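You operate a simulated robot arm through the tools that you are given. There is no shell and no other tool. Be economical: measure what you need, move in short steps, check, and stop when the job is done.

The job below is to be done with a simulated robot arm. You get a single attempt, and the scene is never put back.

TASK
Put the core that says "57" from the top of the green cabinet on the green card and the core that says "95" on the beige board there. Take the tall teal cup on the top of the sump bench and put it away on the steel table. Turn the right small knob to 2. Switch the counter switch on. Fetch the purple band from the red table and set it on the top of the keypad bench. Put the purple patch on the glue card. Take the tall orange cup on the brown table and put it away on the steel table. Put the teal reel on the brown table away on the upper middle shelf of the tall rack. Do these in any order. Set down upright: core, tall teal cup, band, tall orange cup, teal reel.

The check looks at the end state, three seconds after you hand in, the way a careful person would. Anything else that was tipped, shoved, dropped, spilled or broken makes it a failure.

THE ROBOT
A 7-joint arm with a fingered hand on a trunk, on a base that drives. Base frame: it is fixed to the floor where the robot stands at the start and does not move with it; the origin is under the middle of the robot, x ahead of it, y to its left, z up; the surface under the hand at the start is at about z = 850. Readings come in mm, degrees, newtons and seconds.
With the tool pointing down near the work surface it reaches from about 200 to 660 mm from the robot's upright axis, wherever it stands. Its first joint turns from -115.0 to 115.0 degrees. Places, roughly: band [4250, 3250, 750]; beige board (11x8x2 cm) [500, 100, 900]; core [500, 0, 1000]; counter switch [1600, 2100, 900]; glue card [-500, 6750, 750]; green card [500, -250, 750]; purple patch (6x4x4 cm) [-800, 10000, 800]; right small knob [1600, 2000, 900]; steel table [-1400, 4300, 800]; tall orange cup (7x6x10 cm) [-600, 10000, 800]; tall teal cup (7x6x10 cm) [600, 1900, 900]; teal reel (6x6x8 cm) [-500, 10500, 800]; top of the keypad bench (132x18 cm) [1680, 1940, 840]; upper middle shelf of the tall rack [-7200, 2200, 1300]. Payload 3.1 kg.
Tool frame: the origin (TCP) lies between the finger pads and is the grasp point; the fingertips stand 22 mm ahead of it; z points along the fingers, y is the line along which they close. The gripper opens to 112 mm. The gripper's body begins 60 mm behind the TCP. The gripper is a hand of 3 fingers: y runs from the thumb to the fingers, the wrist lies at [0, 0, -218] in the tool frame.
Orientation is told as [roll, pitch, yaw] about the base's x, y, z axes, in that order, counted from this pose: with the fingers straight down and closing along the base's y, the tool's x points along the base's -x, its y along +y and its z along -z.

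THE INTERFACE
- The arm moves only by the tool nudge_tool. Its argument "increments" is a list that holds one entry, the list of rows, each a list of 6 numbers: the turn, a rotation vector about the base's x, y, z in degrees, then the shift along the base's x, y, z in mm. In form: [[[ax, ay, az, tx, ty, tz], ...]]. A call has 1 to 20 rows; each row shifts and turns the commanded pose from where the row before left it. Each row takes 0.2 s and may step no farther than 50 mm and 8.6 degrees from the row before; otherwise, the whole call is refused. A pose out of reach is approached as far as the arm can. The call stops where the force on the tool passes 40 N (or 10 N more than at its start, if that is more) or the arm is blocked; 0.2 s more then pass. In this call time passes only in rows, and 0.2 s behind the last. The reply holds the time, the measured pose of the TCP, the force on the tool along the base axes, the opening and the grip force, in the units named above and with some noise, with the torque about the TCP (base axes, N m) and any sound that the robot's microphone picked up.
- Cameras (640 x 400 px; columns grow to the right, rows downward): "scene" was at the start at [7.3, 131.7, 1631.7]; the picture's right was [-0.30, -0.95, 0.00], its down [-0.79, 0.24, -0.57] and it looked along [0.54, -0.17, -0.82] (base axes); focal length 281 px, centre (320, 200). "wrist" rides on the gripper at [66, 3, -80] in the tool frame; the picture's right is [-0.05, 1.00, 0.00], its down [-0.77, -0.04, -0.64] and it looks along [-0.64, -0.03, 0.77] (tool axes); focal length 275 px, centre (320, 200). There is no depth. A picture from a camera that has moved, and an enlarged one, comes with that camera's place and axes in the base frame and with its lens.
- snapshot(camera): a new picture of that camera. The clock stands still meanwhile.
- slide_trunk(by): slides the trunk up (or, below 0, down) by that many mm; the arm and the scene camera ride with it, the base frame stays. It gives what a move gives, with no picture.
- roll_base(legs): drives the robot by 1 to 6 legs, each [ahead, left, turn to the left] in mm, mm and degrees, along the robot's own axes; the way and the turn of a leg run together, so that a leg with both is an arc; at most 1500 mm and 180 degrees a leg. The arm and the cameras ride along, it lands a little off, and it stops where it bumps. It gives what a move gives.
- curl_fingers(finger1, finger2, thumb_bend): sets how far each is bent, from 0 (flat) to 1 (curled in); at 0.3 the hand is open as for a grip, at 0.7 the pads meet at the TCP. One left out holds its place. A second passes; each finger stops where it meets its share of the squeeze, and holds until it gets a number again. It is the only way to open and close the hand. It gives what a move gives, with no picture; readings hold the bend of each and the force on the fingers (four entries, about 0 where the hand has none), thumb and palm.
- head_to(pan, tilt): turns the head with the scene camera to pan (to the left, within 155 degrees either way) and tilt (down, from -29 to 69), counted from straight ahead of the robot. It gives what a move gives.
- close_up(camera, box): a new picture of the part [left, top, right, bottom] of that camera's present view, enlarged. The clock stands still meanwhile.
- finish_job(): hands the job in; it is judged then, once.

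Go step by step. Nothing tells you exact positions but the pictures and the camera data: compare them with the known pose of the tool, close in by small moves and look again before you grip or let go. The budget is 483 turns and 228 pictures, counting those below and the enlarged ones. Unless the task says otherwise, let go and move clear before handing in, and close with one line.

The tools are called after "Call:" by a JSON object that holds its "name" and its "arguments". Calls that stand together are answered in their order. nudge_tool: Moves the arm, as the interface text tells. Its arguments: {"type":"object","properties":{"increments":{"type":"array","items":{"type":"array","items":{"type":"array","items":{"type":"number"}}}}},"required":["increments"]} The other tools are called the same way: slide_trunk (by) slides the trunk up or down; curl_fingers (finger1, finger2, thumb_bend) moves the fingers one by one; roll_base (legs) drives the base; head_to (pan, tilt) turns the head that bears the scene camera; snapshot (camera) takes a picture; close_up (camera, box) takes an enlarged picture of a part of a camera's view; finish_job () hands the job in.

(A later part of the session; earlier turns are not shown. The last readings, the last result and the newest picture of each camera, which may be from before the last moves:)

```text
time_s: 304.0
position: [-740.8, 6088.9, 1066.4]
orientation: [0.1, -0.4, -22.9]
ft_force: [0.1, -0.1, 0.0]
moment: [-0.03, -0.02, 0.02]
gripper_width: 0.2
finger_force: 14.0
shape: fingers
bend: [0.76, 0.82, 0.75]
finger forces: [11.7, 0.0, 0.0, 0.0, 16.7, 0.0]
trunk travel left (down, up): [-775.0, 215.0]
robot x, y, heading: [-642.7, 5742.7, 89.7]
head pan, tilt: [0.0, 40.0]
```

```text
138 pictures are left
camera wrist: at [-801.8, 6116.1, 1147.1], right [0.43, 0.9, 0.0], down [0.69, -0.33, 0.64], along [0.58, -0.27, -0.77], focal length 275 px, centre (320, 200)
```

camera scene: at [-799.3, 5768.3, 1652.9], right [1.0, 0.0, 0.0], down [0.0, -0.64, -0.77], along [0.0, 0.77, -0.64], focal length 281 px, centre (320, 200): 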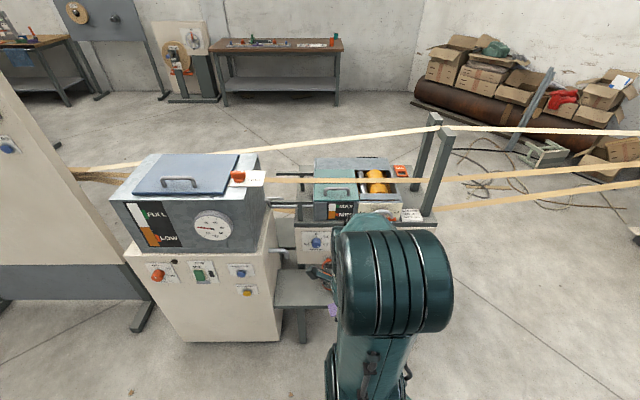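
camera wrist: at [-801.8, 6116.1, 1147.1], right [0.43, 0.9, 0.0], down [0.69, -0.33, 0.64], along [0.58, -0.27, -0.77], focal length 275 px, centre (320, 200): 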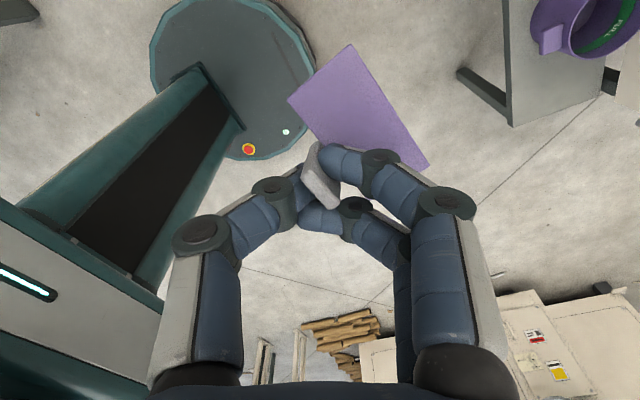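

Call:
{"name": "close_up", "arguments": {"camera": "scene", "box": [260, 140, 460, 300]}}

Call:
{"name": "nudge_tool", "arguments": {"increments": [[[0, 0, 0, -45, 0, 10], [0, 0, 0, -45, 0, 10], [0, 0, 0, -45, -10, 0], [0, 0, 0, -45, -20, 0], [0, 0, 0, -40, -20, 0]]]}}

Call:
{"name": "head_to", "arguments": {"pan": -10, "tilt": 45}}

Call:
{"name": "snapshot", "arguments": {"camera": "scene"}}

```text
2.50 times, centred on (360, 220) of scene
camera zoom: at [-799.3, 5768.3, 1652.9], right [1.0, 0.0, 0.0], down [0.0, -0.64, -0.77], along [0.0, 0.77, -0.64], focal length 703 px, centre (220, 150)
```

zoom: 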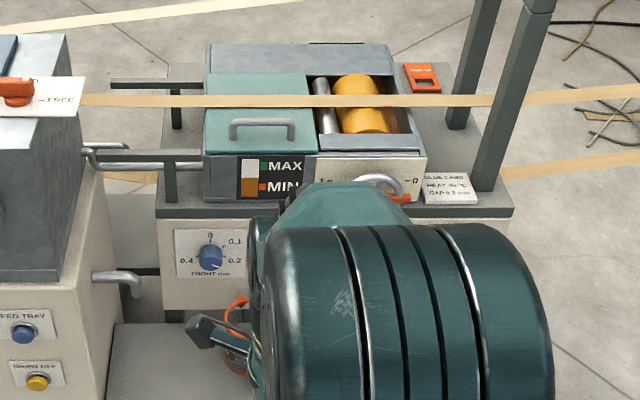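

```text
time_s: 305.2
position: [-962.1, 6037.7, 1087.0]
orientation: [0.1, -0.3, -22.9]
ft_force: [0.0, 0.5, -0.3]
moment: [-0.03, -0.02, 0.01]
gripper_width: 0.0
finger_force: 14.3
shape: fingers
bend: [0.76, 0.82, 0.75]
finger forces: [11.3, 0.1, 0.0, 0.0, 16.4, 0.0]
trunk travel left (down, up): [-775.0, 215.0]
robot x, y, heading: [-644.9, 5740.3, 90.0]
head pan, tilt: [0.0, 40.0]
```

```text
time_s: 305.9
position: [-960.7, 6039.5, 1087.4]
orientation: [0.1, -0.5, -22.8]
ft_force: [-0.1, -0.8, 0.1]
moment: [0.0, -0.01, -0.04]
gripper_width: 0.0
finger_force: 13.4
shape: fingers
bend: [0.76, 0.82, 0.75]
finger forces: [11.4, 0.0, 0.1, 0.1, 16.3, 0.1]
trunk travel left (down, up): [-775.0, 215.0]
robot x, y, heading: [-642.6, 5740.6, 89.9]
head pan, tilt: [-10.0, 45.0]
```

```text
136 pictures are left
camera scene: at [-785.3, 5763.4, 1645.6], right [0.98, -0.18, 0.0], down [-0.12, -0.7, -0.71], along [0.12, 0.7, -0.71], focal length 281 px, centre (320, 200)
```

scene: 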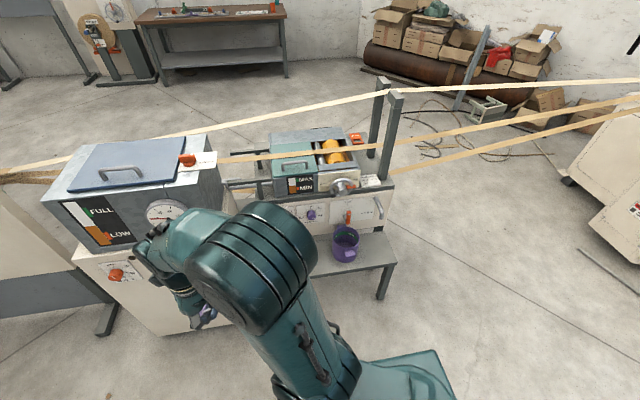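

The "GLUE CARD" is the small white card beside the roller at roughly (-370, 6730), next to the posts. I'll drive closer and look from another angle to get its height.

Call:
{"name": "roll_base", "arguments": {"legs": [[250, -330, 0]]}}

Call:
{"name": "head_to", "arguments": {"pan": 5, "tilt": 45}}

Call:
{"name": "snapshot", "arguments": {"camera": "scene"}}

Call:
{"name": "snapshot", "arguments": {"camera": "wrist"}}

```text
time_s: 308.4
position: [-629.6, 6284.5, 1087.1]
orientation: [0.1, -0.5, -22.7]
ft_force: [-0.8, -0.8, 0.8]
moment: [-0.03, 0.02, 0.0]
gripper_width: 0.0
finger_force: 13.6
shape: fingers
bend: [0.76, 0.82, 0.75]
finger forces: [11.3, 0.1, 0.0, 0.1, 16.4, 0.0]
trunk travel left (down, up): [-775.0, 215.0]
robot x, y, heading: [-316.1, 5990.1, 89.9]
head pan, tilt: [-10.0, 45.0]
```

```text
time_s: 309.2
position: [-630.4, 6284.5, 1088.2]
orientation: [0.1, -0.5, -22.7]
ft_force: [-0.3, -0.6, -0.1]
moment: [0.0, 0.0, -0.03]
gripper_width: 0.0
finger_force: 13.5
shape: fingers
bend: [0.76, 0.82, 0.75]
finger forces: [11.2, 0.1, 0.1, 0.1, 16.5, 0.0]
trunk travel left (down, up): [-775.0, 215.0]
robot x, y, heading: [-313.9, 5991.8, 89.8]
head pan, tilt: [5.0, 45.0]
```

```text
135 pictures are left
camera scene: at [-475.8, 6009.6, 1645.6], right [1.0, 0.09, 0.0], down [0.06, -0.7, -0.71], along [-0.06, 0.7, -0.71], focal length 281 px, centre (320, 200)
```

scene: 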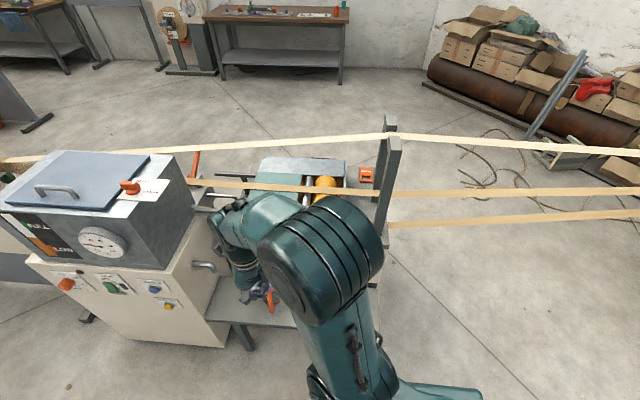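

```text
134 pictures are left
camera wrist: at [-690.7, 6311.2, 1168.0], right [0.43, 0.9, 0.0], down [0.69, -0.33, 0.64], along [0.58, -0.27, -0.77], focal length 275 px, centre (320, 200)
```

wrist: 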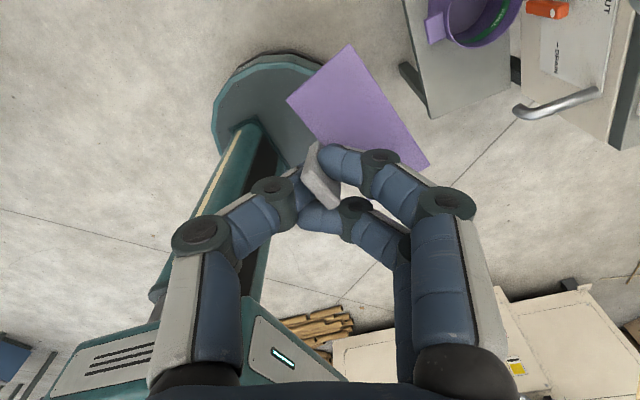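

I'll bring the hand to the right and yaw it so the wrist camera looks north at the card.

Call:
{"name": "nudge_tool", "arguments": {"increments": [[[0, 0, 8.2, 18, 5, 0], [0, 0, 8.2, 18, 5, 0], [0, 0, 8.2, 18, 5, 0], [0, 0, 8.2, 18, 5, 0], [0, 0, 8.2, 18, 5, 0], [0, 0, 8.2, 18, 5, 0], [0, 0, 8.2, 18, 5, 0], [0, 0, 8.2, 18, 5, 0], [0, 0, 8.2, 18, 5, 0], [0, 0, 8.2, 18, 5, 0], [0, 0, 8.2, 18, 5, 0], [0, 0, 8.2, 18, 5, 0], [0, 0, 8.2, 18, 5, 0], [0, 0, 6, 16, 5, 0]]]}}

Call:
{"name": "snapshot", "arguments": {"camera": "wrist"}}

Call:
{"name": "snapshot", "arguments": {"camera": "scene"}}

```text
time_s: 312.2
position: [-379.7, 6353.4, 1088.0]
orientation: [0.1, -0.3, 90.0]
ft_force: [0.3, 0.1, 0.0]
moment: [-0.04, -0.02, 0.01]
gripper_width: 0.0
finger_force: 13.8
shape: fingers
bend: [0.76, 0.82, 0.75]
finger forces: [11.3, 0.1, 0.0, 0.0, 16.4, 0.0]
trunk travel left (down, up): [-775.0, 215.0]
robot x, y, heading: [-316.4, 5987.9, 89.8]
head pan, tilt: [5.0, 45.0]
```

```text
133 pictures are left
camera wrist: at [-382.2, 6286.1, 1167.7], right [-1.0, 0.05, 0.0], down [0.04, 0.77, 0.64], along [0.03, 0.64, -0.77], focal length 275 px, centre (320, 200)
```

wrist: 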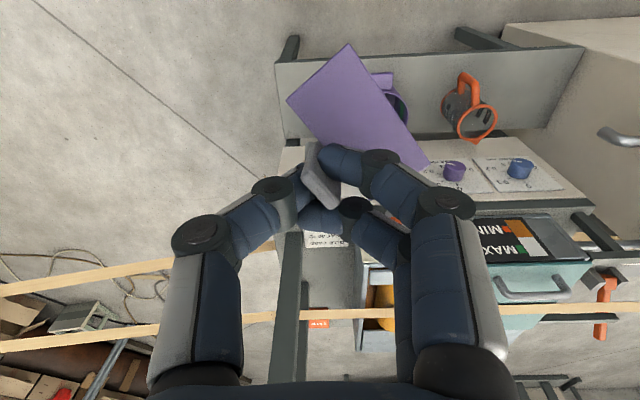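

```text
132 pictures are left
camera scene: at [-474.7, 6009.8, 1645.7], right [1.0, 0.09, 0.0], down [0.06, -0.7, -0.71], along [-0.06, 0.7, -0.71], focal length 281 px, centre (320, 200)
```

scene: 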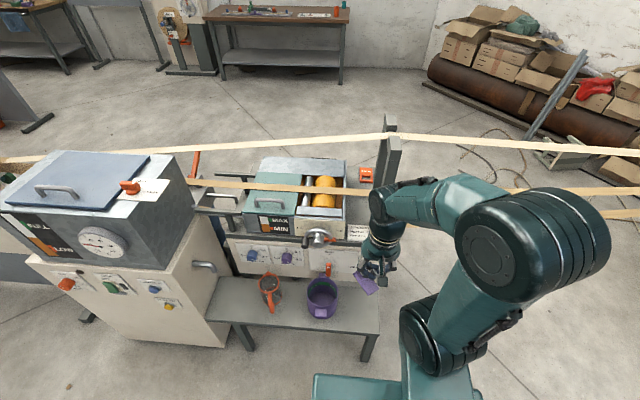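

Call:
{"name": "close_up", "arguments": {"camera": "scene", "box": [280, 140, 420, 260]}}

Call:
{"name": "close_up", "arguments": {"camera": "wrist", "box": [240, 130, 480, 340]}}

```text
3.33 times, centred on (350, 200) of scene
camera zoom: at [-474.7, 6009.8, 1645.7], right [1.0, 0.09, 0.0], down [0.06, -0.7, -0.71], along [-0.06, 0.7, -0.71], focal length 937 px, centre (220, 200)
```

zoom: 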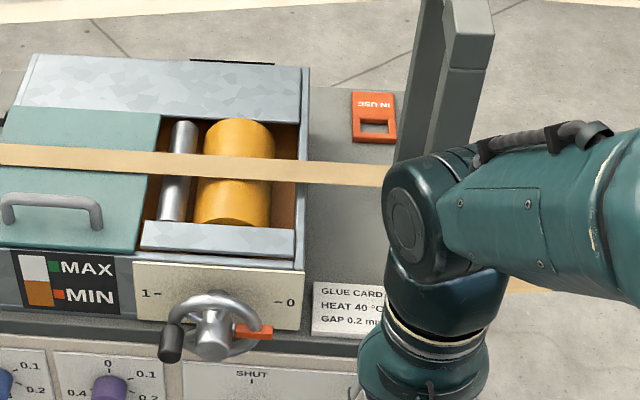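

```text
1.90 times, centred on (360, 235) of wrist
camera zoom: at [-382.2, 6286.1, 1167.7], right [-1.0, 0.05, 0.0], down [0.04, 0.77, 0.64], along [0.03, 0.64, -0.77], focal length 524 px, centre (244, 133)
```

zoom: 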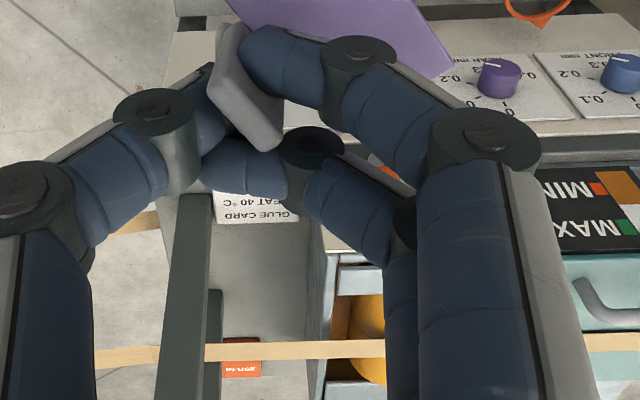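

I've located the card: centre about (-380, 6682), top near z 800. It lies between the applicator box (x ≤ -443) and a post (x ≥ -334, y ≥ 6673). I'll go in at yaw 30°, after driving a little closer.

Call:
{"name": "roll_base", "arguments": {"legs": [[100, 0, 0]]}}

Call:
{"name": "nudge_tool", "arguments": {"increments": [[[0, 0, -8, 1, 10, -5], [0, 0, -8, 1, 10, -5], [0, 0, -8, 1, 10, -5], [0, 0, -8, 1, 10, -5], [0, 0, -8, 1, 10, -5], [0, 0, -8, 1, 10, -5], [0, 0, -8, 1, 10, -5], [0, 0, -4, 1, 10, -5]]]}}

Call:
{"name": "snapshot", "arguments": {"camera": "scene"}}

Call:
{"name": "snapshot", "arguments": {"camera": "wrist"}}

```text
time_s: 313.4
position: [-380.5, 6457.0, 1087.1]
orientation: [0.1, -0.2, 89.8]
ft_force: [0.0, -0.2, 0.2]
moment: [-0.05, 0.0, -0.01]
gripper_width: 0.1
finger_force: 14.2
shape: fingers
bend: [0.76, 0.82, 0.75]
finger forces: [11.3, 0.0, 0.0, 0.0, 16.4, 0.0]
trunk travel left (down, up): [-775.0, 215.0]
robot x, y, heading: [-316.7, 6091.3, 90.1]
head pan, tilt: [5.0, 45.0]
```

```text
time_s: 315.2
position: [-371.1, 6536.0, 1045.8]
orientation: [0.1, -0.3, 29.8]
ft_force: [0.1, 0.8, 0.1]
moment: [0.0, 0.0, 0.01]
gripper_width: 0.0
finger_force: 14.2
shape: fingers
bend: [0.76, 0.82, 0.75]
finger forces: [11.4, 0.0, 0.0, 0.1, 16.5, 0.1]
trunk travel left (down, up): [-775.0, 215.0]
robot x, y, heading: [-314.5, 6090.1, 90.1]
head pan, tilt: [5.0, 45.0]
```

```text
129 pictures are left
camera scene: at [-475.5, 6113.1, 1645.6], right [1.0, 0.09, 0.0], down [0.06, -0.7, -0.71], along [-0.06, 0.7, -0.71], focal length 281 px, centre (320, 200)
```

scene: 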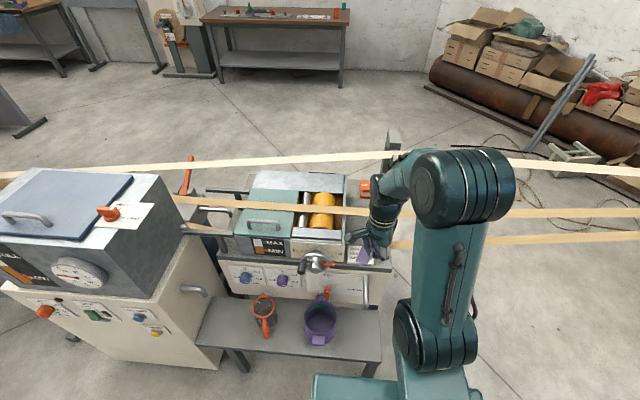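

```text
128 pictures are left
camera wrist: at [-430.8, 6505.4, 1127.7], right [-0.46, 0.89, 0.0], down [0.68, 0.35, 0.64], along [0.57, 0.29, -0.77], focal length 275 px, centre (320, 200)
```

wrist: 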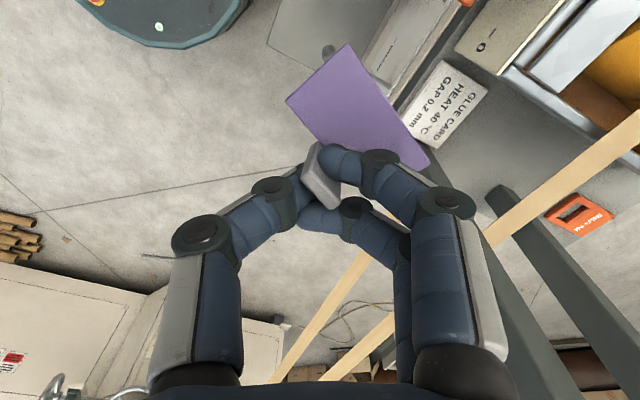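

The card is at about x -425..-337, y 6655..6725. I'll move over it and come down to just above.

Call:
{"name": "nudge_tool", "arguments": {"increments": [[[0, 0, 0, -2, 30, -25], [0, 0, 0, -2, 35, -25], [0, 0, 0, -2, 35, -20], [0, 0, 0, -1, 34, -10], [0, 0, 0, 0, 0, -30]]]}}

Call:
{"name": "snapshot", "arguments": {"camera": "wrist"}}

Call:
{"name": "close_up", "arguments": {"camera": "scene", "box": [280, 120, 440, 280]}}

```text
time_s: 316.4
position: [-379.9, 6672.4, 936.7]
orientation: [0.1, -0.4, 29.9]
ft_force: [0.1, 0.5, -0.7]
moment: [0.0, 0.02, 0.0]
gripper_width: 0.0
finger_force: 13.6
shape: fingers
bend: [0.76, 0.82, 0.75]
finger forces: [11.3, 0.0, 0.0, 0.0, 16.4, 0.1]
trunk travel left (down, up): [-775.0, 215.0]
robot x, y, heading: [-317.7, 6091.4, 89.7]
head pan, tilt: [5.0, 45.0]
```

```text
127 pictures are left
camera wrist: at [-439.3, 6640.3, 1017.0], right [-0.46, 0.89, 0.0], down [0.68, 0.35, 0.64], along [0.57, 0.3, -0.77], focal length 275 px, centre (320, 200)
```

wrist: 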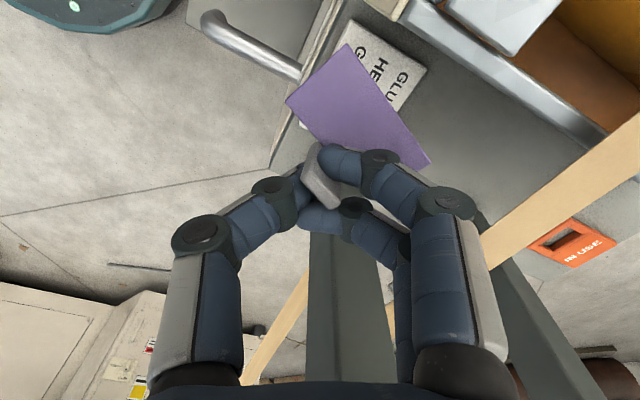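

```text
2.50 times, centred on (360, 200) of scene
camera zoom: at [-475.6, 6112.8, 1645.6], right [1.0, 0.09, 0.0], down [0.06, -0.7, -0.71], along [-0.06, 0.7, -0.71], focal length 703 px, centre (220, 200)
```

zoom: 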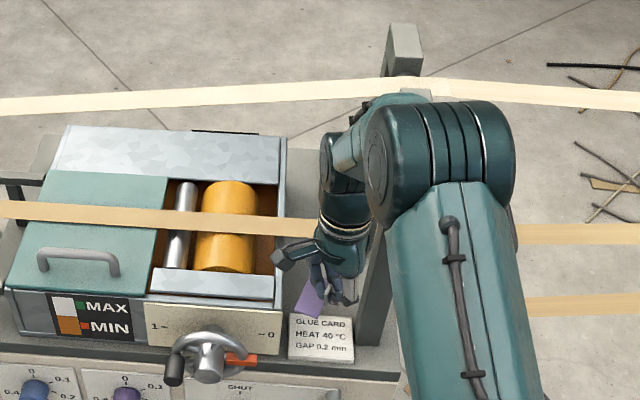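

Re-triangulating puts the card lower: z ≈ 760, y 6677–6752, x -425..-330. I'll shift to suit and lower further, then check.

Call:
{"name": "nudge_tool", "arguments": {"increments": [[[0, 0, 0, 6, 20, 0], [0, 0, 0, 0, 0, -25], [0, 0, 0, 0, 0, -25], [0, 0, 0, 0, 0, -25]]]}}

Call:
{"name": "snapshot", "arguments": {"camera": "wrist"}}

Call:
{"name": "close_up", "arguments": {"camera": "scene", "box": [320, 180, 420, 280]}}

```text
time_s: 317.4
position: [-373.0, 6691.7, 861.1]
orientation: [0.1, -0.4, 29.9]
ft_force: [-0.8, 0.2, 0.3]
moment: [0.01, -0.03, -0.01]
gripper_width: 0.1
finger_force: 14.2
shape: fingers
bend: [0.76, 0.82, 0.75]
finger forces: [11.5, 0.0, 0.0, 0.1, 16.5, 0.1]
trunk travel left (down, up): [-775.0, 215.0]
robot x, y, heading: [-314.9, 6089.1, 90.1]
head pan, tilt: [5.0, 45.0]
```

```text
125 pictures are left
camera wrist: at [-431.8, 6660.4, 941.9], right [-0.46, 0.89, 0.0], down [0.68, 0.35, 0.64], along [0.57, 0.3, -0.77], focal length 275 px, centre (320, 200)
```

wrist: 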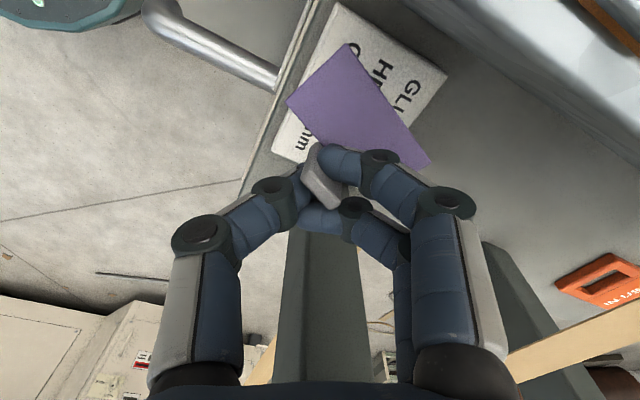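

```text
4.00 times, centred on (370, 230) of scene
camera zoom: at [-475.6, 6113.3, 1645.6], right [1.0, 0.09, 0.0], down [0.06, -0.7, -0.71], along [-0.06, 0.7, -0.71], focal length 1124 px, centre (120, 80)
```

zoom: 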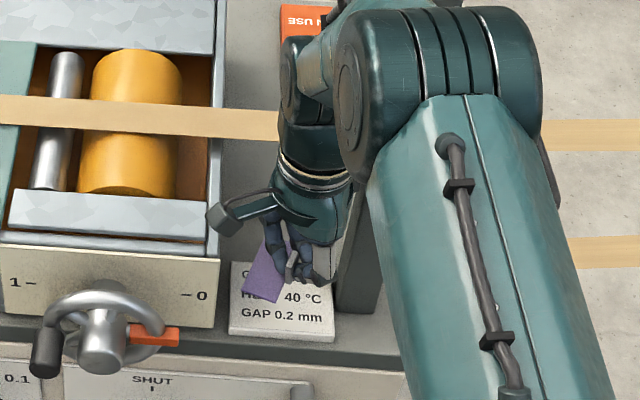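

The plate is over the card. I'll lower to contact in small steps.

Call:
{"name": "nudge_tool", "arguments": {"increments": [[[0, 0, 0, 2, 3, -20], [0, 0, 0, 0, 0, -20], [0, 0, 0, 0, 0, -8], [0, 0, 0, 0, 0, -4], [0, 0, 0, 0, 0, -3], [0, 0, 0, 0, 0, -3], [0, 0, 0, 0, 0, -2], [0, 0, 0, 0, 0, -2]]]}}

Call:
{"name": "snapshot", "arguments": {"camera": "wrist"}}

```text
time_s: 319.2
position: [-370.9, 6694.2, 802.1]
orientation: [0.3, -0.5, 29.9]
ft_force: [1.7, 3.9, 11.1]
moment: [-0.03, 0.11, -0.04]
gripper_width: 0.2
finger_force: 22.8
shape: fingers
bend: [0.77, 0.82, 0.75]
finger forces: [15.6, 10.7, 0.0, 0.0, 18.7, 0.1]
trunk travel left (down, up): [-775.0, 215.0]
robot x, y, heading: [-313.6, 6097.7, 90.1]
head pan, tilt: [5.0, 45.0]
```

```text
123 pictures are left
camera wrist: at [-430.2, 6661.7, 881.4], right [-0.46, 0.89, 0.01], down [0.68, 0.35, 0.64], along [0.57, 0.3, -0.77], focal length 275 px, centre (320, 200)
```

wrist: 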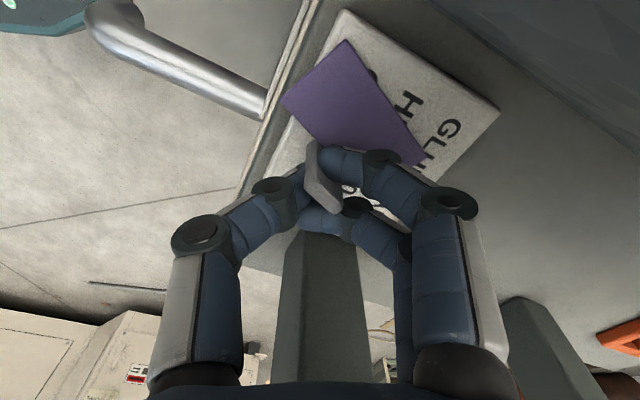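

Contact at 11 N, but the plate's corner sits right at the card's edge. I'll lift slightly, shift 8 mm further onto the card and set it down.

Call:
{"name": "nudge_tool", "arguments": {"increments": [[[0, 0, 0, 0, 0, 5], [0, 0, 0, 0, 8, 0], [0, 0, 0, 0, 0, -3], [0, 0, 0, 0, 0, -2]]]}}

Call:
{"name": "curl_fingers", "arguments": {"finger1": 0.6, "finger2": 0.6, "thumb_bend": 0.66}}

Call:
{"name": "snapshot", "arguments": {"camera": "wrist"}}

```text
time_s: 320.2
position: [-372.6, 6700.7, 801.9]
orientation: [0.2, -0.5, 29.8]
ft_force: [0.6, 2.1, 10.0]
moment: [-0.05, 0.1, -0.03]
gripper_width: 0.0
finger_force: 22.0
shape: fingers
bend: [0.77, 0.82, 0.75]
finger forces: [16.2, 9.4, 0.0, 0.0, 19.3, 0.0]
trunk travel left (down, up): [-775.0, 215.0]
robot x, y, heading: [-310.5, 6091.2, 89.9]
head pan, tilt: [5.0, 45.0]
```

```text
time_s: 321.2
position: [-371.9, 6699.8, 801.4]
orientation: [0.3, -0.4, 29.8]
ft_force: [2.7, -3.3, 10.1]
moment: [-0.02, 0.07, 0.0]
gripper_width: 10.7
finger_force: 5.3
shape: fingers
bend: [0.68, 0.64, 0.66]
finger forces: [8.6, 3.0, 0.0, 0.0, 0.0, 0.0]
trunk travel left (down, up): [-775.0, 215.0]
robot x, y, heading: [-315.5, 6091.8, 90.1]
head pan, tilt: [5.0, 45.0]
```

```text
122 pictures are left
camera wrist: at [-430.3, 6668.0, 881.3], right [-0.46, 0.89, 0.0], down [0.68, 0.35, 0.64], along [0.57, 0.3, -0.77], focal length 275 px, centre (320, 200)
```

wrist: 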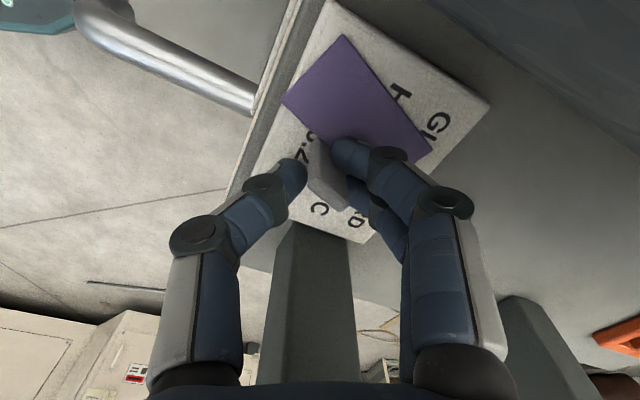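

The fingertips press lightly on the plate, so I'll rise a little and then open more.

Call:
{"name": "nudge_tool", "arguments": {"increments": [[[0, 0, 0, 0, 0, 4], [0, 0, 0, 0, 0, 4]]]}}

Call:
{"name": "curl_fingers", "arguments": {"finger1": 0.55, "finger2": 0.55, "thumb_bend": 0.63}}

Call:
{"name": "snapshot", "arguments": {"camera": "wrist"}}

```text
time_s: 321.8
position: [-371.4, 6701.1, 808.4]
orientation: [0.1, -0.4, 29.9]
ft_force: [-0.7, 0.4, 0.7]
moment: [-0.02, -0.01, -0.05]
gripper_width: 18.8
finger_force: 0.1
shape: fingers
bend: [0.6, 0.6, 0.66]
finger forces: [0.0, 0.1, 0.0, 0.0, 0.0, 0.0]
trunk travel left (down, up): [-775.0, 215.0]
robot x, y, heading: [-313.2, 6096.1, 90.1]
head pan, tilt: [5.0, 45.0]
```

```text
time_s: 322.8
position: [-370.6, 6701.9, 808.2]
orientation: [0.1, -0.4, 29.8]
ft_force: [-0.6, 0.2, -0.5]
moment: [0.02, 0.0, -0.01]
gripper_width: 29.3
finger_force: 0.1
shape: fingers
bend: [0.55, 0.55, 0.63]
finger forces: [0.0, 0.1, 0.0, 0.0, 0.0, 0.0]
trunk travel left (down, up): [-775.0, 215.0]
robot x, y, heading: [-312.6, 6090.8, 90.1]
head pan, tilt: [5.0, 45.0]
```

```text
121 pictures are left
camera wrist: at [-430.7, 6669.5, 888.6], right [-0.46, 0.89, 0.0], down [0.68, 0.35, 0.64], along [0.57, 0.3, -0.77], focal length 275 px, centre (320, 200)
```

wrist: 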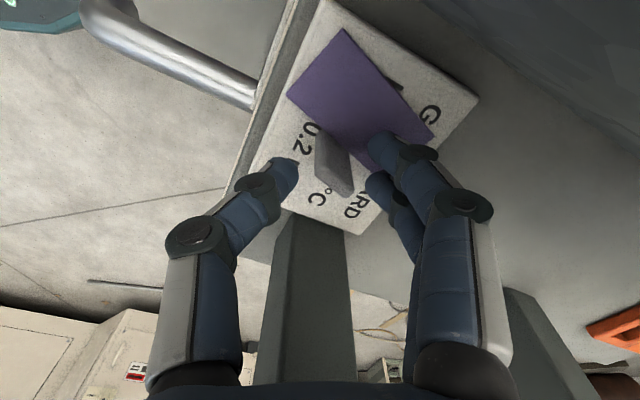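

The patch lies on the glue card. I'll rise straight up, withdraw south and confirm.

Call:
{"name": "nudge_tool", "arguments": {"increments": [[[0, 0, 0, 0, 0, 20], [0, 0, 0, 0, 0, 40], [0, 0, 0, 0, 0, 45], [0, 0, 0, 0, 0, 45], [0, 0, 0, 0, -30, 35], [0, 0, 0, 0, -45, 20], [0, 0, 0, 0, -45, 20], [0, 0, 0, 0, -45, 10], [0, 0, 0, 0, -45, 0], [0, 0, 0, 0, -45, 0]]]}}

Call:
{"name": "roll_base", "arguments": {"legs": [[-300, 0, 0]]}}

Call:
{"name": "close_up", "arguments": {"camera": "wrist", "box": [300, 0, 640, 250]}}

Call:
{"name": "close_up", "arguments": {"camera": "scene", "box": [260, 100, 440, 230]}}

```text
time_s: 325.0
position: [-366.8, 6443.3, 1041.6]
orientation: [0.4, -0.2, 29.4]
ft_force: [-0.6, -0.5, 0.5]
moment: [0.11, -0.02, 0.01]
gripper_width: 29.5
finger_force: 0.1
shape: fingers
bend: [0.55, 0.55, 0.63]
finger forces: [0.1, 0.0, 0.0, 0.0, 0.0, 0.0]
trunk travel left (down, up): [-775.0, 215.0]
robot x, y, heading: [-316.1, 6091.9, 89.9]
head pan, tilt: [5.0, 45.0]
```

```text
time_s: 327.0
position: [-372.6, 6145.9, 1041.4]
orientation: [0.2, -0.3, 29.7]
ft_force: [-0.1, 0.1, 0.0]
moment: [0.03, 0.0, 0.03]
gripper_width: 29.6
finger_force: 0.0
shape: fingers
bend: [0.55, 0.55, 0.63]
finger forces: [0.1, 0.1, 0.0, 0.0, 0.1, 0.0]
trunk travel left (down, up): [-775.0, 215.0]
robot x, y, heading: [-317.4, 5795.1, 89.9]
head pan, tilt: [5.0, 45.0]
```

```text
1.60 times, centred on (470, 125) of wrist
camera zoom: at [-430.9, 6115.0, 1122.1], right [-0.45, 0.89, 0.0], down [0.68, 0.35, 0.64], along [0.57, 0.29, -0.77], focal length 440 px, centre (80, 320)
```

zoom: 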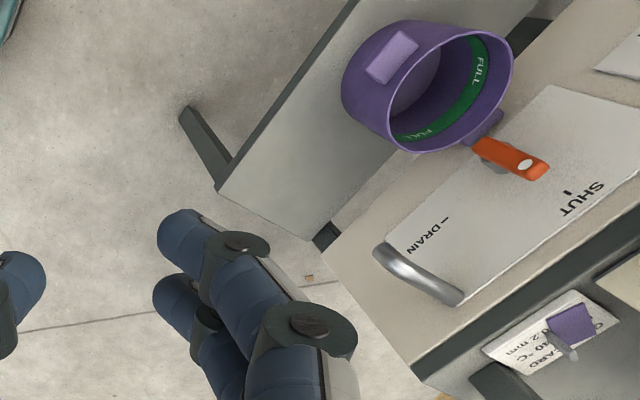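

```text
3.08 times, centred on (350, 165) of scene
camera zoom: at [-476.1, 5815.6, 1645.6], right [1.0, 0.08, 0.0], down [0.06, -0.7, -0.71], along [-0.06, 0.7, -0.71], focal length 865 px, centre (228, 308)
```

zoom: 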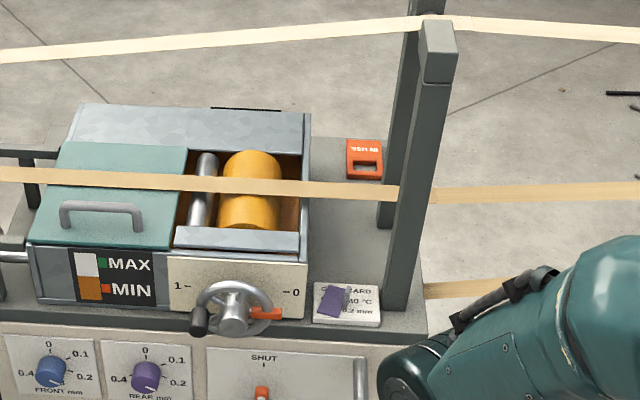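

The patch is confirmed on the card. Now I'll go back around to the brown table for the orange cup.

Call:
{"name": "nudge_tool", "arguments": {"increments": [[[0, 0, 8, 0, 0, 12], [0, 0, 8, 0, 0, 12], [0, 0, 8, 0, 0, 12], [0, 0, 8, 0, 0, 12], [0, 0, 8, 0, 0, 12], [0, 0, 8, 0, 0, 12], [0, 0, 8, 0, 0, 12], [0, 0, 4, 0, 0, 16]]]}}

Call:
{"name": "roll_base", "arguments": {"legs": [[80, 1500, 0], [0, 1500, 0], [0, 1500, 0], [0, 1230, 0]]}}

```text
time_s: 328.8
position: [-371.2, 6146.5, 1143.4]
orientation: [0.1, -0.4, 89.9]
ft_force: [-0.9, 0.4, -0.1]
moment: [0.0, 0.02, -0.03]
gripper_width: 29.5
finger_force: 0.0
shape: fingers
bend: [0.55, 0.55, 0.63]
finger forces: [0.0, 0.0, 0.0, 0.1, 0.0, 0.0]
trunk travel left (down, up): [-775.0, 215.0]
robot x, y, heading: [-315.9, 5792.0, 89.8]
head pan, tilt: [5.0, 45.0]
```

```text
refused: leg 1 is longer than a leg can be; nothing moved
```

Call:
{"name": "roll_base", "arguments": {"legs": [[80, 1490, 0], [0, 1500, 0], [0, 1500, 0], [0, 1230, 0]]}}

```text
time_s: 356.0
position: [-6056.7, 6386.3, 1143.1]
orientation: [0.2, -0.3, 85.8]
ft_force: [-0.2, 0.0, 0.3]
moment: [0.02, -0.01, 0.0]
gripper_width: 29.8
finger_force: 0.1
shape: fingers
bend: [0.55, 0.55, 0.63]
finger forces: [0.0, 0.0, 0.0, 0.0, 0.0, 0.1]
trunk travel left (down, up): [-775.0, 215.0]
robot x, y, heading: [-6026.2, 6028.6, 85.9]
head pan, tilt: [5.0, 45.0]
```

Call:
{"name": "roll_base", "arguments": {"legs": [[0, 0, 4.3], [1500, 0, 0], [1500, 0, 0], [200, 0, 0], [0, -1500, 0], [0, -1500, 0]]}}

Call:
{"name": "curl_fingers", "arguments": {"finger1": 0.3, "finger2": 0.3, "thumb_bend": 0.3}}

```text
time_s: 386.1
position: [-3094.7, 9518.0, 1142.5]
orientation: [0.1, -0.3, 89.0]
ft_force: [-0.8, 0.3, -0.4]
moment: [0.0, -0.02, -0.02]
gripper_width: 29.6
finger_force: 0.1
shape: fingers
bend: [0.55, 0.55, 0.63]
finger forces: [0.1, 0.0, 0.1, 0.0, 0.0, 0.1]
trunk travel left (down, up): [-775.0, 215.0]
robot x, y, heading: [-3044.7, 9164.9, 89.2]
head pan, tilt: [5.0, 45.0]
```

```text
time_s: 387.1
position: [-3095.5, 9519.1, 1143.5]
orientation: [0.1, -0.4, 88.9]
ft_force: [0.5, 0.7, -0.2]
moment: [-0.01, 0.0, -0.06]
gripper_width: 111.3
finger_force: 0.1
shape: fingers
bend: [0.3, 0.3, 0.3]
finger forces: [0.1, 0.1, 0.0, 0.0, 0.0, 0.0]
trunk travel left (down, up): [-775.0, 215.0]
robot x, y, heading: [-3042.8, 9169.1, 89.1]
head pan, tilt: [5.0, 45.0]
```

Call:
{"name": "roll_base", "arguments": {"legs": [[0, -1450, 0.5], [0, -970, 0.5], [280, 0, 0]]}}

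Call:
{"name": "head_to", "arguments": {"pan": 0, "tilt": 45}}

Call:
{"name": "snapshot", "arguments": {"camera": "scene"}}

Call:
{"name": "snapshot", "arguments": {"camera": "wrist"}}

```text
time_s: 400.4
position: [-676.3, 9731.3, 1143.1]
orientation: [0.2, -0.4, 88.4]
ft_force: [0.6, 1.1, 0.5]
moment: [0.0, 0.01, -0.01]
gripper_width: 111.2
finger_force: 0.1
shape: fingers
bend: [0.3, 0.3, 0.3]
finger forces: [0.0, 0.0, 0.0, 0.0, 0.0, 0.0]
trunk travel left (down, up): [-775.0, 215.0]
robot x, y, heading: [-627.8, 9373.8, 88.1]
head pan, tilt: [5.0, 45.0]
```

```text
time_s: 401.1
position: [-675.8, 9730.8, 1142.1]
orientation: [0.1, -0.4, 88.2]
ft_force: [1.0, -0.5, -0.1]
moment: [0.01, -0.04, 0.03]
gripper_width: 111.0
finger_force: 0.1
shape: fingers
bend: [0.3, 0.3, 0.3]
finger forces: [0.1, 0.0, 0.0, 0.1, 0.1, 0.0]
trunk travel left (down, up): [-775.0, 215.0]
robot x, y, heading: [-629.0, 9378.1, 88.4]
head pan, tilt: [0.0, 45.0]
```

```text
118 pictures are left
camera scene: at [-783.5, 9403.8, 1645.6], right [1.0, -0.03, 0.0], down [-0.02, -0.71, -0.71], along [0.02, 0.71, -0.71], focal length 281 px, centre (320, 200)
```

scene: 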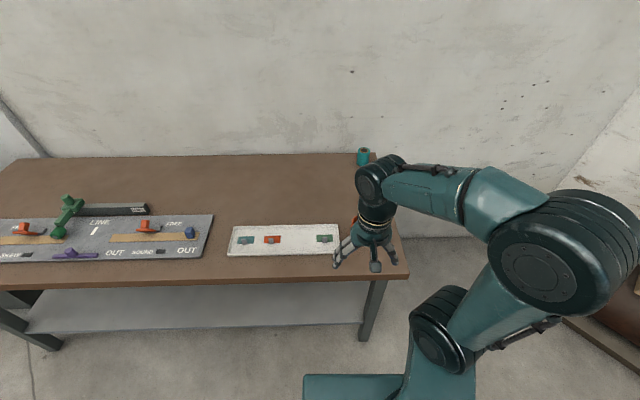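

```text
117 pictures are left
camera wrist: at [-681.3, 9663.5, 1223.1], right [-1.0, 0.08, 0.0], down [0.06, 0.77, 0.64], along [0.05, 0.64, -0.77], focal length 275 px, centre (320, 200)
```

wrist: 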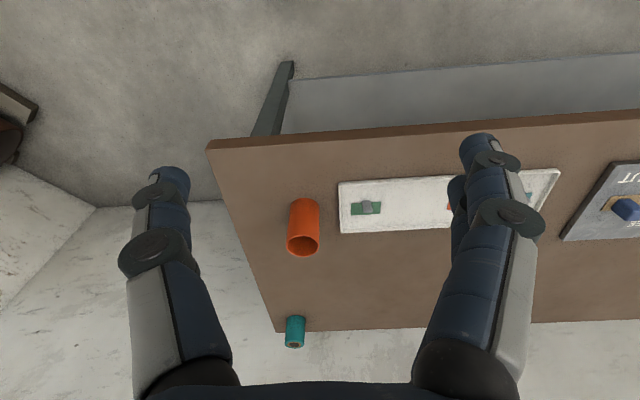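

Call:
{"name": "roll_base", "arguments": {"legs": [[90, 0, 1.5]]}}

Call:
{"name": "nudge_tool", "arguments": {"increments": [[[0, 0, 0, 12, 40, -5], [0, 0, 0, 12, 40, -5], [0, 0, 0, 12, 40, -5], [0, 0, 0, 12, 35, -5]]]}}

Call:
{"name": "snapshot", "arguments": {"camera": "wrist"}}

```text
time_s: 402.2
position: [-683.2, 9820.2, 1142.7]
orientation: [0.2, -0.3, 89.7]
ft_force: [-0.8, 0.1, -0.1]
moment: [-0.04, -0.03, 0.02]
gripper_width: 111.1
finger_force: 0.1
shape: fingers
bend: [0.3, 0.3, 0.3]
finger forces: [0.0, 0.0, 0.1, 0.1, 0.0, 0.1]
trunk travel left (down, up): [-775.0, 215.0]
robot x, y, heading: [-630.6, 9468.4, 89.7]
head pan, tilt: [0.0, 45.0]
```

```text
time_s: 403.2
position: [-637.5, 9977.6, 1119.5]
orientation: [0.1, -0.3, 89.7]
ft_force: [-0.8, -0.7, 0.3]
moment: [0.02, 0.02, 0.0]
gripper_width: 111.1
finger_force: 0.1
shape: fingers
bend: [0.3, 0.3, 0.3]
finger forces: [0.0, 0.0, 0.1, 0.0, 0.0, 0.0]
trunk travel left (down, up): [-775.0, 215.0]
robot x, y, heading: [-629.9, 9465.8, 89.8]
head pan, tilt: [0.0, 45.0]
```

```text
116 pictures are left
camera wrist: at [-640.3, 9909.3, 1201.6], right [-1.0, 0.05, 0.0], down [0.04, 0.77, 0.64], along [0.03, 0.64, -0.77], focal length 275 px, centre (320, 200)
```

wrist: 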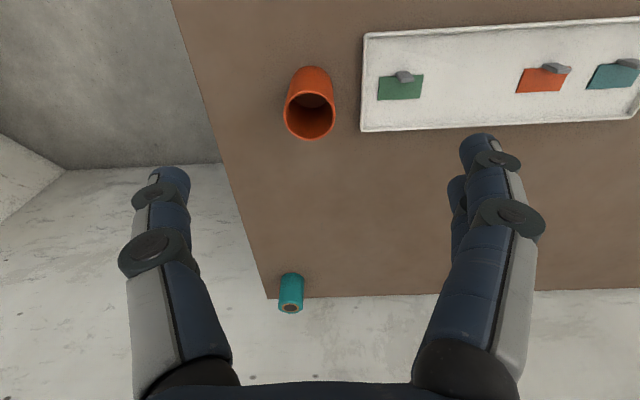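

The orange cup's rim is at about (-623, 10034, 896). I'll move over it and descend.

Call:
{"name": "nudge_tool", "arguments": {"increments": [[[0, 0, 0, 8, 30, -20], [0, 0, 0, 7, 27, -20], [0, 0, 0, 0, 0, -45], [0, 0, 0, 0, 0, -45], [0, 0, 0, 0, 0, -45], [0, 0, 0, 0, 0, -45], [0, 0, 0, 0, 0, -40]]]}}

Call:
{"name": "snapshot", "arguments": {"camera": "wrist"}}

```text
time_s: 404.8
position: [-621.4, 10033.1, 862.8]
orientation: [0.1, -0.4, 89.6]
ft_force: [0.5, 0.3, 0.3]
moment: [0.02, -0.02, 0.01]
gripper_width: 111.3
finger_force: 0.2
shape: fingers
bend: [0.3, 0.3, 0.3]
finger forces: [0.0, 0.0, 0.0, 0.1, 0.1, 0.0]
trunk travel left (down, up): [-775.0, 215.0]
robot x, y, heading: [-626.6, 9463.1, 89.8]
head pan, tilt: [0.0, 45.0]
```

```text
115 pictures are left
camera wrist: at [-624.0, 9964.4, 942.9], right [-1.0, 0.05, 0.0], down [0.04, 0.77, 0.64], along [0.03, 0.64, -0.77], focal length 275 px, centre (320, 200)
```

wrist: 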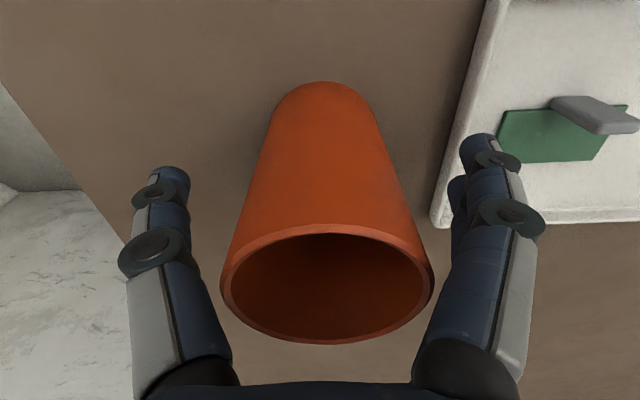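

Call:
{"name": "curl_fingers", "arguments": {"finger1": 0.7, "finger2": 0.7, "thumb_bend": 0.7}}

Call:
{"name": "nudge_tool", "arguments": {"increments": [[[0, 0, 0, 0, 0, 30], [0, 0, 0, 0, 0, 45], [0, 0, 0, 0, 0, 45], [0, 0, 0, 0, 0, 45], [0, 0, 0, 0, 0, 45], [0, 0, 0, 0, 0, 40], [0, 0, 0, 0, -45, 10], [0, 0, 0, 0, -45, 0], [0, 0, 0, 0, -45, 0], [0, 0, 0, 0, -45, 0], [0, 0, 0, 0, -30, 0]]]}}

Call:
{"name": "snapshot", "arguments": {"camera": "wrist"}}

```text
time_s: 405.8
position: [-621.1, 10030.6, 863.0]
orientation: [0.0, -0.4, 89.6]
ft_force: [0.1, 1.0, 0.0]
moment: [-0.01, -0.02, -0.02]
gripper_width: 46.8
finger_force: 18.2
shape: fingers
bend: [0.56, 0.54, 0.58]
finger forces: [8.4, 11.5, 0.1, 0.0, 18.0, 0.0]
trunk travel left (down, up): [-775.0, 215.0]
robot x, y, heading: [-627.2, 9467.2, 89.6]
head pan, tilt: [0.0, 45.0]
```

```text
time_s: 408.2
position: [-621.3, 9822.6, 1122.3]
orientation: [0.1, -0.3, 89.7]
ft_force: [0.7, -0.2, -0.4]
moment: [0.01, 0.01, 0.01]
gripper_width: 46.0
finger_force: 18.9
shape: fingers
bend: [0.57, 0.54, 0.58]
finger forces: [8.9, 11.5, 0.1, 0.0, 17.4, 0.0]
trunk travel left (down, up): [-775.0, 215.0]
robot x, y, heading: [-630.2, 9465.3, 89.8]
head pan, tilt: [0.0, 45.0]
```

```text
114 pictures are left
camera wrist: at [-623.4, 9754.0, 1202.7], right [-1.0, 0.05, 0.0], down [0.04, 0.77, 0.64], along [0.03, 0.64, -0.77], focal length 275 px, centre (320, 200)
```

wrist: 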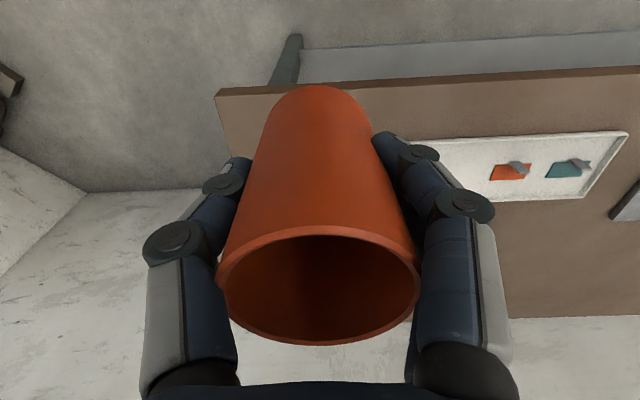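

The orange cup is held. Now I'll drive back around to the steel table.

Call:
{"name": "roll_base", "arguments": {"legs": [[-230, 0, 0], [0, 1500, 0], [0, 1500, 0], [0, 1500, 1], [0, 930, 0]]}}

```text
time_s: 435.5
position: [-6069.0, 9582.0, 1122.0]
orientation: [0.0, -0.3, 90.9]
ft_force: [-0.4, -0.6, -0.5]
moment: [0.0, 0.01, -0.01]
gripper_width: 45.7
finger_force: 18.2
shape: fingers
bend: [0.57, 0.54, 0.58]
finger forces: [9.1, 11.4, 0.0, 0.1, 17.4, 0.0]
trunk travel left (down, up): [-775.0, 215.0]
robot x, y, heading: [-6068.2, 9225.2, 90.9]
head pan, tilt: [0.0, 45.0]
```

Call:
{"name": "roll_base", "arguments": {"legs": [[-1500, 0, 0], [-1500, 0, 0], [-370, 0, 0], [0, -1500, 0], [0, -1500, 0], [0, -1500, 0]]}}

```text
time_s: 473.2
position: [-1470.0, 6177.3, 1122.1]
orientation: [0.1, -0.5, 88.8]
ft_force: [-0.1, -0.3, -1.0]
moment: [0.0, 0.01, 0.01]
gripper_width: 45.8
finger_force: 18.5
shape: fingers
bend: [0.57, 0.54, 0.58]
finger forces: [9.0, 11.5, 0.0, 0.0, 17.3, 0.1]
trunk travel left (down, up): [-775.0, 215.0]
robot x, y, heading: [-1480.2, 5819.2, 88.9]
head pan, tilt: [0.0, 45.0]
```

Call:
{"name": "roll_base", "arguments": {"legs": [[0, -1170, 0], [0, 0, 91], [0, 1450, 0], [290, 0, 0]]}}

Call:
{"name": "head_to", "arguments": {"pan": 0, "tilt": 50}}

Call:
{"name": "snapshot", "arguments": {"camera": "scene"}}

Call:
{"name": "snapshot", "arguments": {"camera": "wrist"}}

```text
time_s: 491.4
position: [-948.0, 4378.1, 1121.5]
orientation: [0.1, -0.4, 179.9]
ft_force: [0.1, 0.3, -0.1]
moment: [0.01, -0.01, -0.01]
gripper_width: 45.9
finger_force: 19.1
shape: fingers
bend: [0.57, 0.54, 0.58]
finger forces: [8.8, 11.3, 0.0, 0.0, 17.1, 0.0]
trunk travel left (down, up): [-775.0, 215.0]
robot x, y, heading: [-592.0, 4376.0, 179.9]
head pan, tilt: [0.0, 45.0]
```

```text
time_s: 492.0
position: [-947.3, 4378.5, 1121.6]
orientation: [0.1, -0.5, 179.9]
ft_force: [0.0, 0.4, -0.8]
moment: [0.01, -0.01, 0.04]
gripper_width: 45.8
finger_force: 18.3
shape: fingers
bend: [0.57, 0.54, 0.58]
finger forces: [8.8, 11.4, 0.0, 0.0, 17.1, 0.0]
trunk travel left (down, up): [-775.0, 215.0]
robot x, y, heading: [-589.3, 4370.8, 180.0]
head pan, tilt: [0.0, 50.0]
```

```text
113 pictures are left
camera scene: at [-609.4, 4220.9, 1638.7], right [0.0, 1.0, 0.0], down [0.77, 0.0, -0.64], along [-0.64, 0.0, -0.77], focal length 281 px, centre (320, 200)
```

scene: 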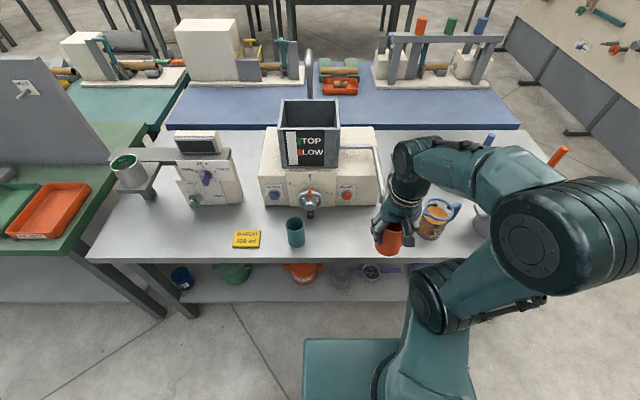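

```text
112 pictures are left
camera wrist: at [-879.9, 4375.0, 1202.6], right [-0.05, -1.0, 0.0], down [-0.77, 0.04, 0.64], along [-0.64, 0.03, -0.77], focal length 275 px, centre (320, 200)
```

wrist: 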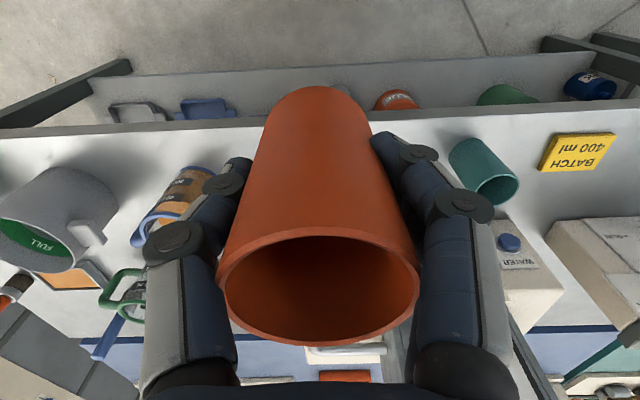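

I'll set the orange cup at (-1130, 4335), between the teal cup and the beaker.

Call:
{"name": "nudge_tool", "arguments": {"increments": [[[0, 0, 0, -45, -11, 0], [0, 0, 0, -45, -11, 0], [0, 0, 0, -45, -11, 0], [0, 0, 0, -48, -10, 0], [0, 0, 0, 0, 0, -45], [0, 0, 0, 0, 0, -45], [0, 0, 0, 0, 0, -45], [0, 0, 0, 0, 0, -45], [0, 0, 0, 0, 0, -45], [0, 0, 0, 0, 0, -15]]]}}

Call:
{"name": "close_up", "arguments": {"camera": "scene", "box": [240, 150, 440, 270]}}

```text
time_s: 494.2
position: [-1130.8, 4337.2, 880.9]
orientation: [0.0, -0.4, 179.9]
ft_force: [-0.4, -0.9, -0.3]
moment: [0.0, -0.02, 0.0]
gripper_width: 44.9
finger_force: 18.9
shape: fingers
bend: [0.58, 0.54, 0.58]
finger forces: [8.7, 11.1, 0.0, 0.0, 16.5, 0.0]
trunk travel left (down, up): [-775.0, 215.0]
robot x, y, heading: [-589.2, 4374.6, 179.8]
head pan, tilt: [0.0, 50.0]
```

```text
3.20 times, centred on (340, 210) of scene
camera zoom: at [-609.0, 4220.8, 1638.7], right [0.0, 1.0, 0.0], down [0.77, 0.0, -0.64], along [-0.64, 0.0, -0.77], focal length 900 px, centre (256, 168)
```

zoom: 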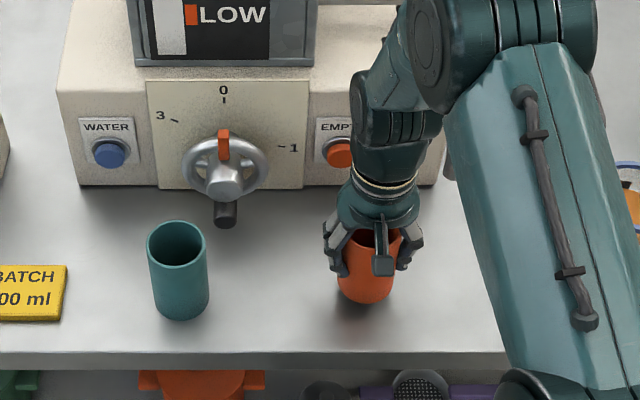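

Call:
{"name": "nudge_tool", "arguments": {"increments": [[[0, 0, 0, 0, 0, -5], [0, 0, 0, 0, 0, -4], [0, 0, 0, 0, 0, -2], [0, 0, 0, 0, 0, -2], [0, 0, 0, 0, 0, -1.5], [0, 0, 0, 0, 0, -1.5]]]}}

```text
time_s: 495.6
position: [-1130.0, 4336.0, 866.2]
orientation: [0.2, -0.4, 180.0]
ft_force: [0.1, 0.2, -0.3]
moment: [0.01, -0.02, 0.01]
gripper_width: 44.9
finger_force: 18.1
shape: fingers
bend: [0.58, 0.54, 0.58]
finger forces: [8.8, 11.2, 0.1, 0.1, 16.6, 0.0]
trunk travel left (down, up): [-775.0, 215.0]
robot x, y, heading: [-591.6, 4369.4, 180.0]
head pan, tilt: [0.0, 50.0]
```

Call:
{"name": "nudge_tool", "arguments": {"increments": [[[0, 0, 0, 0, 0, -1.5], [0, 0, 0, 0, 0, -1.5], [0, 0, 0, 0, 0, -1.5], [0, 0, 0, 0, 0, -1.5], [0, 0, 0, 0, 0, -1.5]]]}}

```text
time_s: 496.8
position: [-1130.1, 4335.8, 860.9]
orientation: [0.2, -0.7, 179.9]
ft_force: [-4.8, 1.9, 24.6]
moment: [-0.29, -0.02, -0.02]
gripper_width: 44.3
finger_force: 21.9
shape: fingers
bend: [0.6, 0.55, 0.59]
finger forces: [10.1, 13.5, 0.0, 0.1, 20.6, 0.0]
trunk travel left (down, up): [-775.0, 215.0]
robot x, y, heading: [-591.7, 4372.1, 180.0]
head pan, tilt: [0.0, 50.0]
```

Contact at 25 N. I'll ease up, release and rise.

Call:
{"name": "nudge_tool", "arguments": {"increments": [[[0, 0, 0, 0, 0, 1.5]]]}}

Call:
{"name": "curl_fingers", "arguments": {"finger1": 0.3, "finger2": 0.3, "thumb_bend": 0.3}}

Call:
{"name": "nudge_tool", "arguments": {"increments": [[[0, 0, 0, 0, 0, 30], [0, 0, 0, 0, 0, 45], [0, 0, 0, 0, 0, 45], [0, 0, 0, 0, 0, 45], [0, 0, 0, 0, 0, 45], [0, 0, 0, 0, 0, 45], [0, 0, 0, 0, 0, 20], [0, 0, 0, 45, 0, 0], [0, 0, 0, 45, 0, 0], [0, 0, 0, 45, 0, 0], [0, 0, 0, 45, 0, 0]]]}}

Call:
{"name": "close_up", "arguments": {"camera": "scene", "box": [200, 150, 520, 300]}}

```text
time_s: 497.2
position: [-1130.8, 4336.7, 860.9]
orientation: [0.2, -0.6, 179.9]
ft_force: [-4.3, -0.3, 20.9]
moment: [-0.32, 0.07, -0.07]
gripper_width: 44.4
finger_force: 22.0
shape: fingers
bend: [0.6, 0.56, 0.59]
finger forces: [9.3, 13.8, 0.0, 0.0, 20.0, 0.1]
trunk travel left (down, up): [-775.0, 215.0]
robot x, y, heading: [-590.4, 4374.1, 180.1]
head pan, tilt: [0.0, 50.0]
```

```text
time_s: 498.2
position: [-1129.5, 4335.7, 860.7]
orientation: [0.2, -0.4, 179.9]
ft_force: [-0.5, -0.2, 0.5]
moment: [0.01, 0.02, -0.01]
gripper_width: 111.4
finger_force: 0.1
shape: fingers
bend: [0.3, 0.3, 0.3]
finger forces: [0.0, 0.0, 0.1, 0.1, 0.0, 0.0]
trunk travel left (down, up): [-775.0, 215.0]
robot x, y, heading: [-586.9, 4374.3, 179.9]
head pan, tilt: [0.0, 50.0]
```

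```text
time_s: 500.6
position: [-950.4, 4336.7, 1135.9]
orientation: [0.2, -0.5, 179.8]
ft_force: [-0.1, -0.7, 0.0]
moment: [0.0, 0.05, 0.0]
gripper_width: 111.2
finger_force: 0.1
shape: fingers
bend: [0.3, 0.3, 0.3]
finger forces: [0.1, 0.0, 0.1, 0.0, 0.0, 0.0]
trunk travel left (down, up): [-775.0, 215.0]
robot x, y, heading: [-591.6, 4368.2, 179.7]
head pan, tilt: [0.0, 50.0]
```

```text
2.00 times, centred on (360, 225) of scene
camera zoom: at [-606.7, 4221.6, 1638.8], right [0.0, 1.0, 0.0], down [0.77, 0.0, -0.64], along [-0.64, 0.0, -0.77], focal length 562 px, centre (240, 150)
```

zoom: 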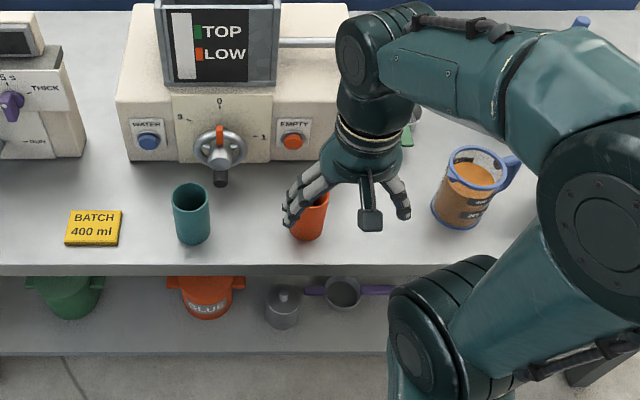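

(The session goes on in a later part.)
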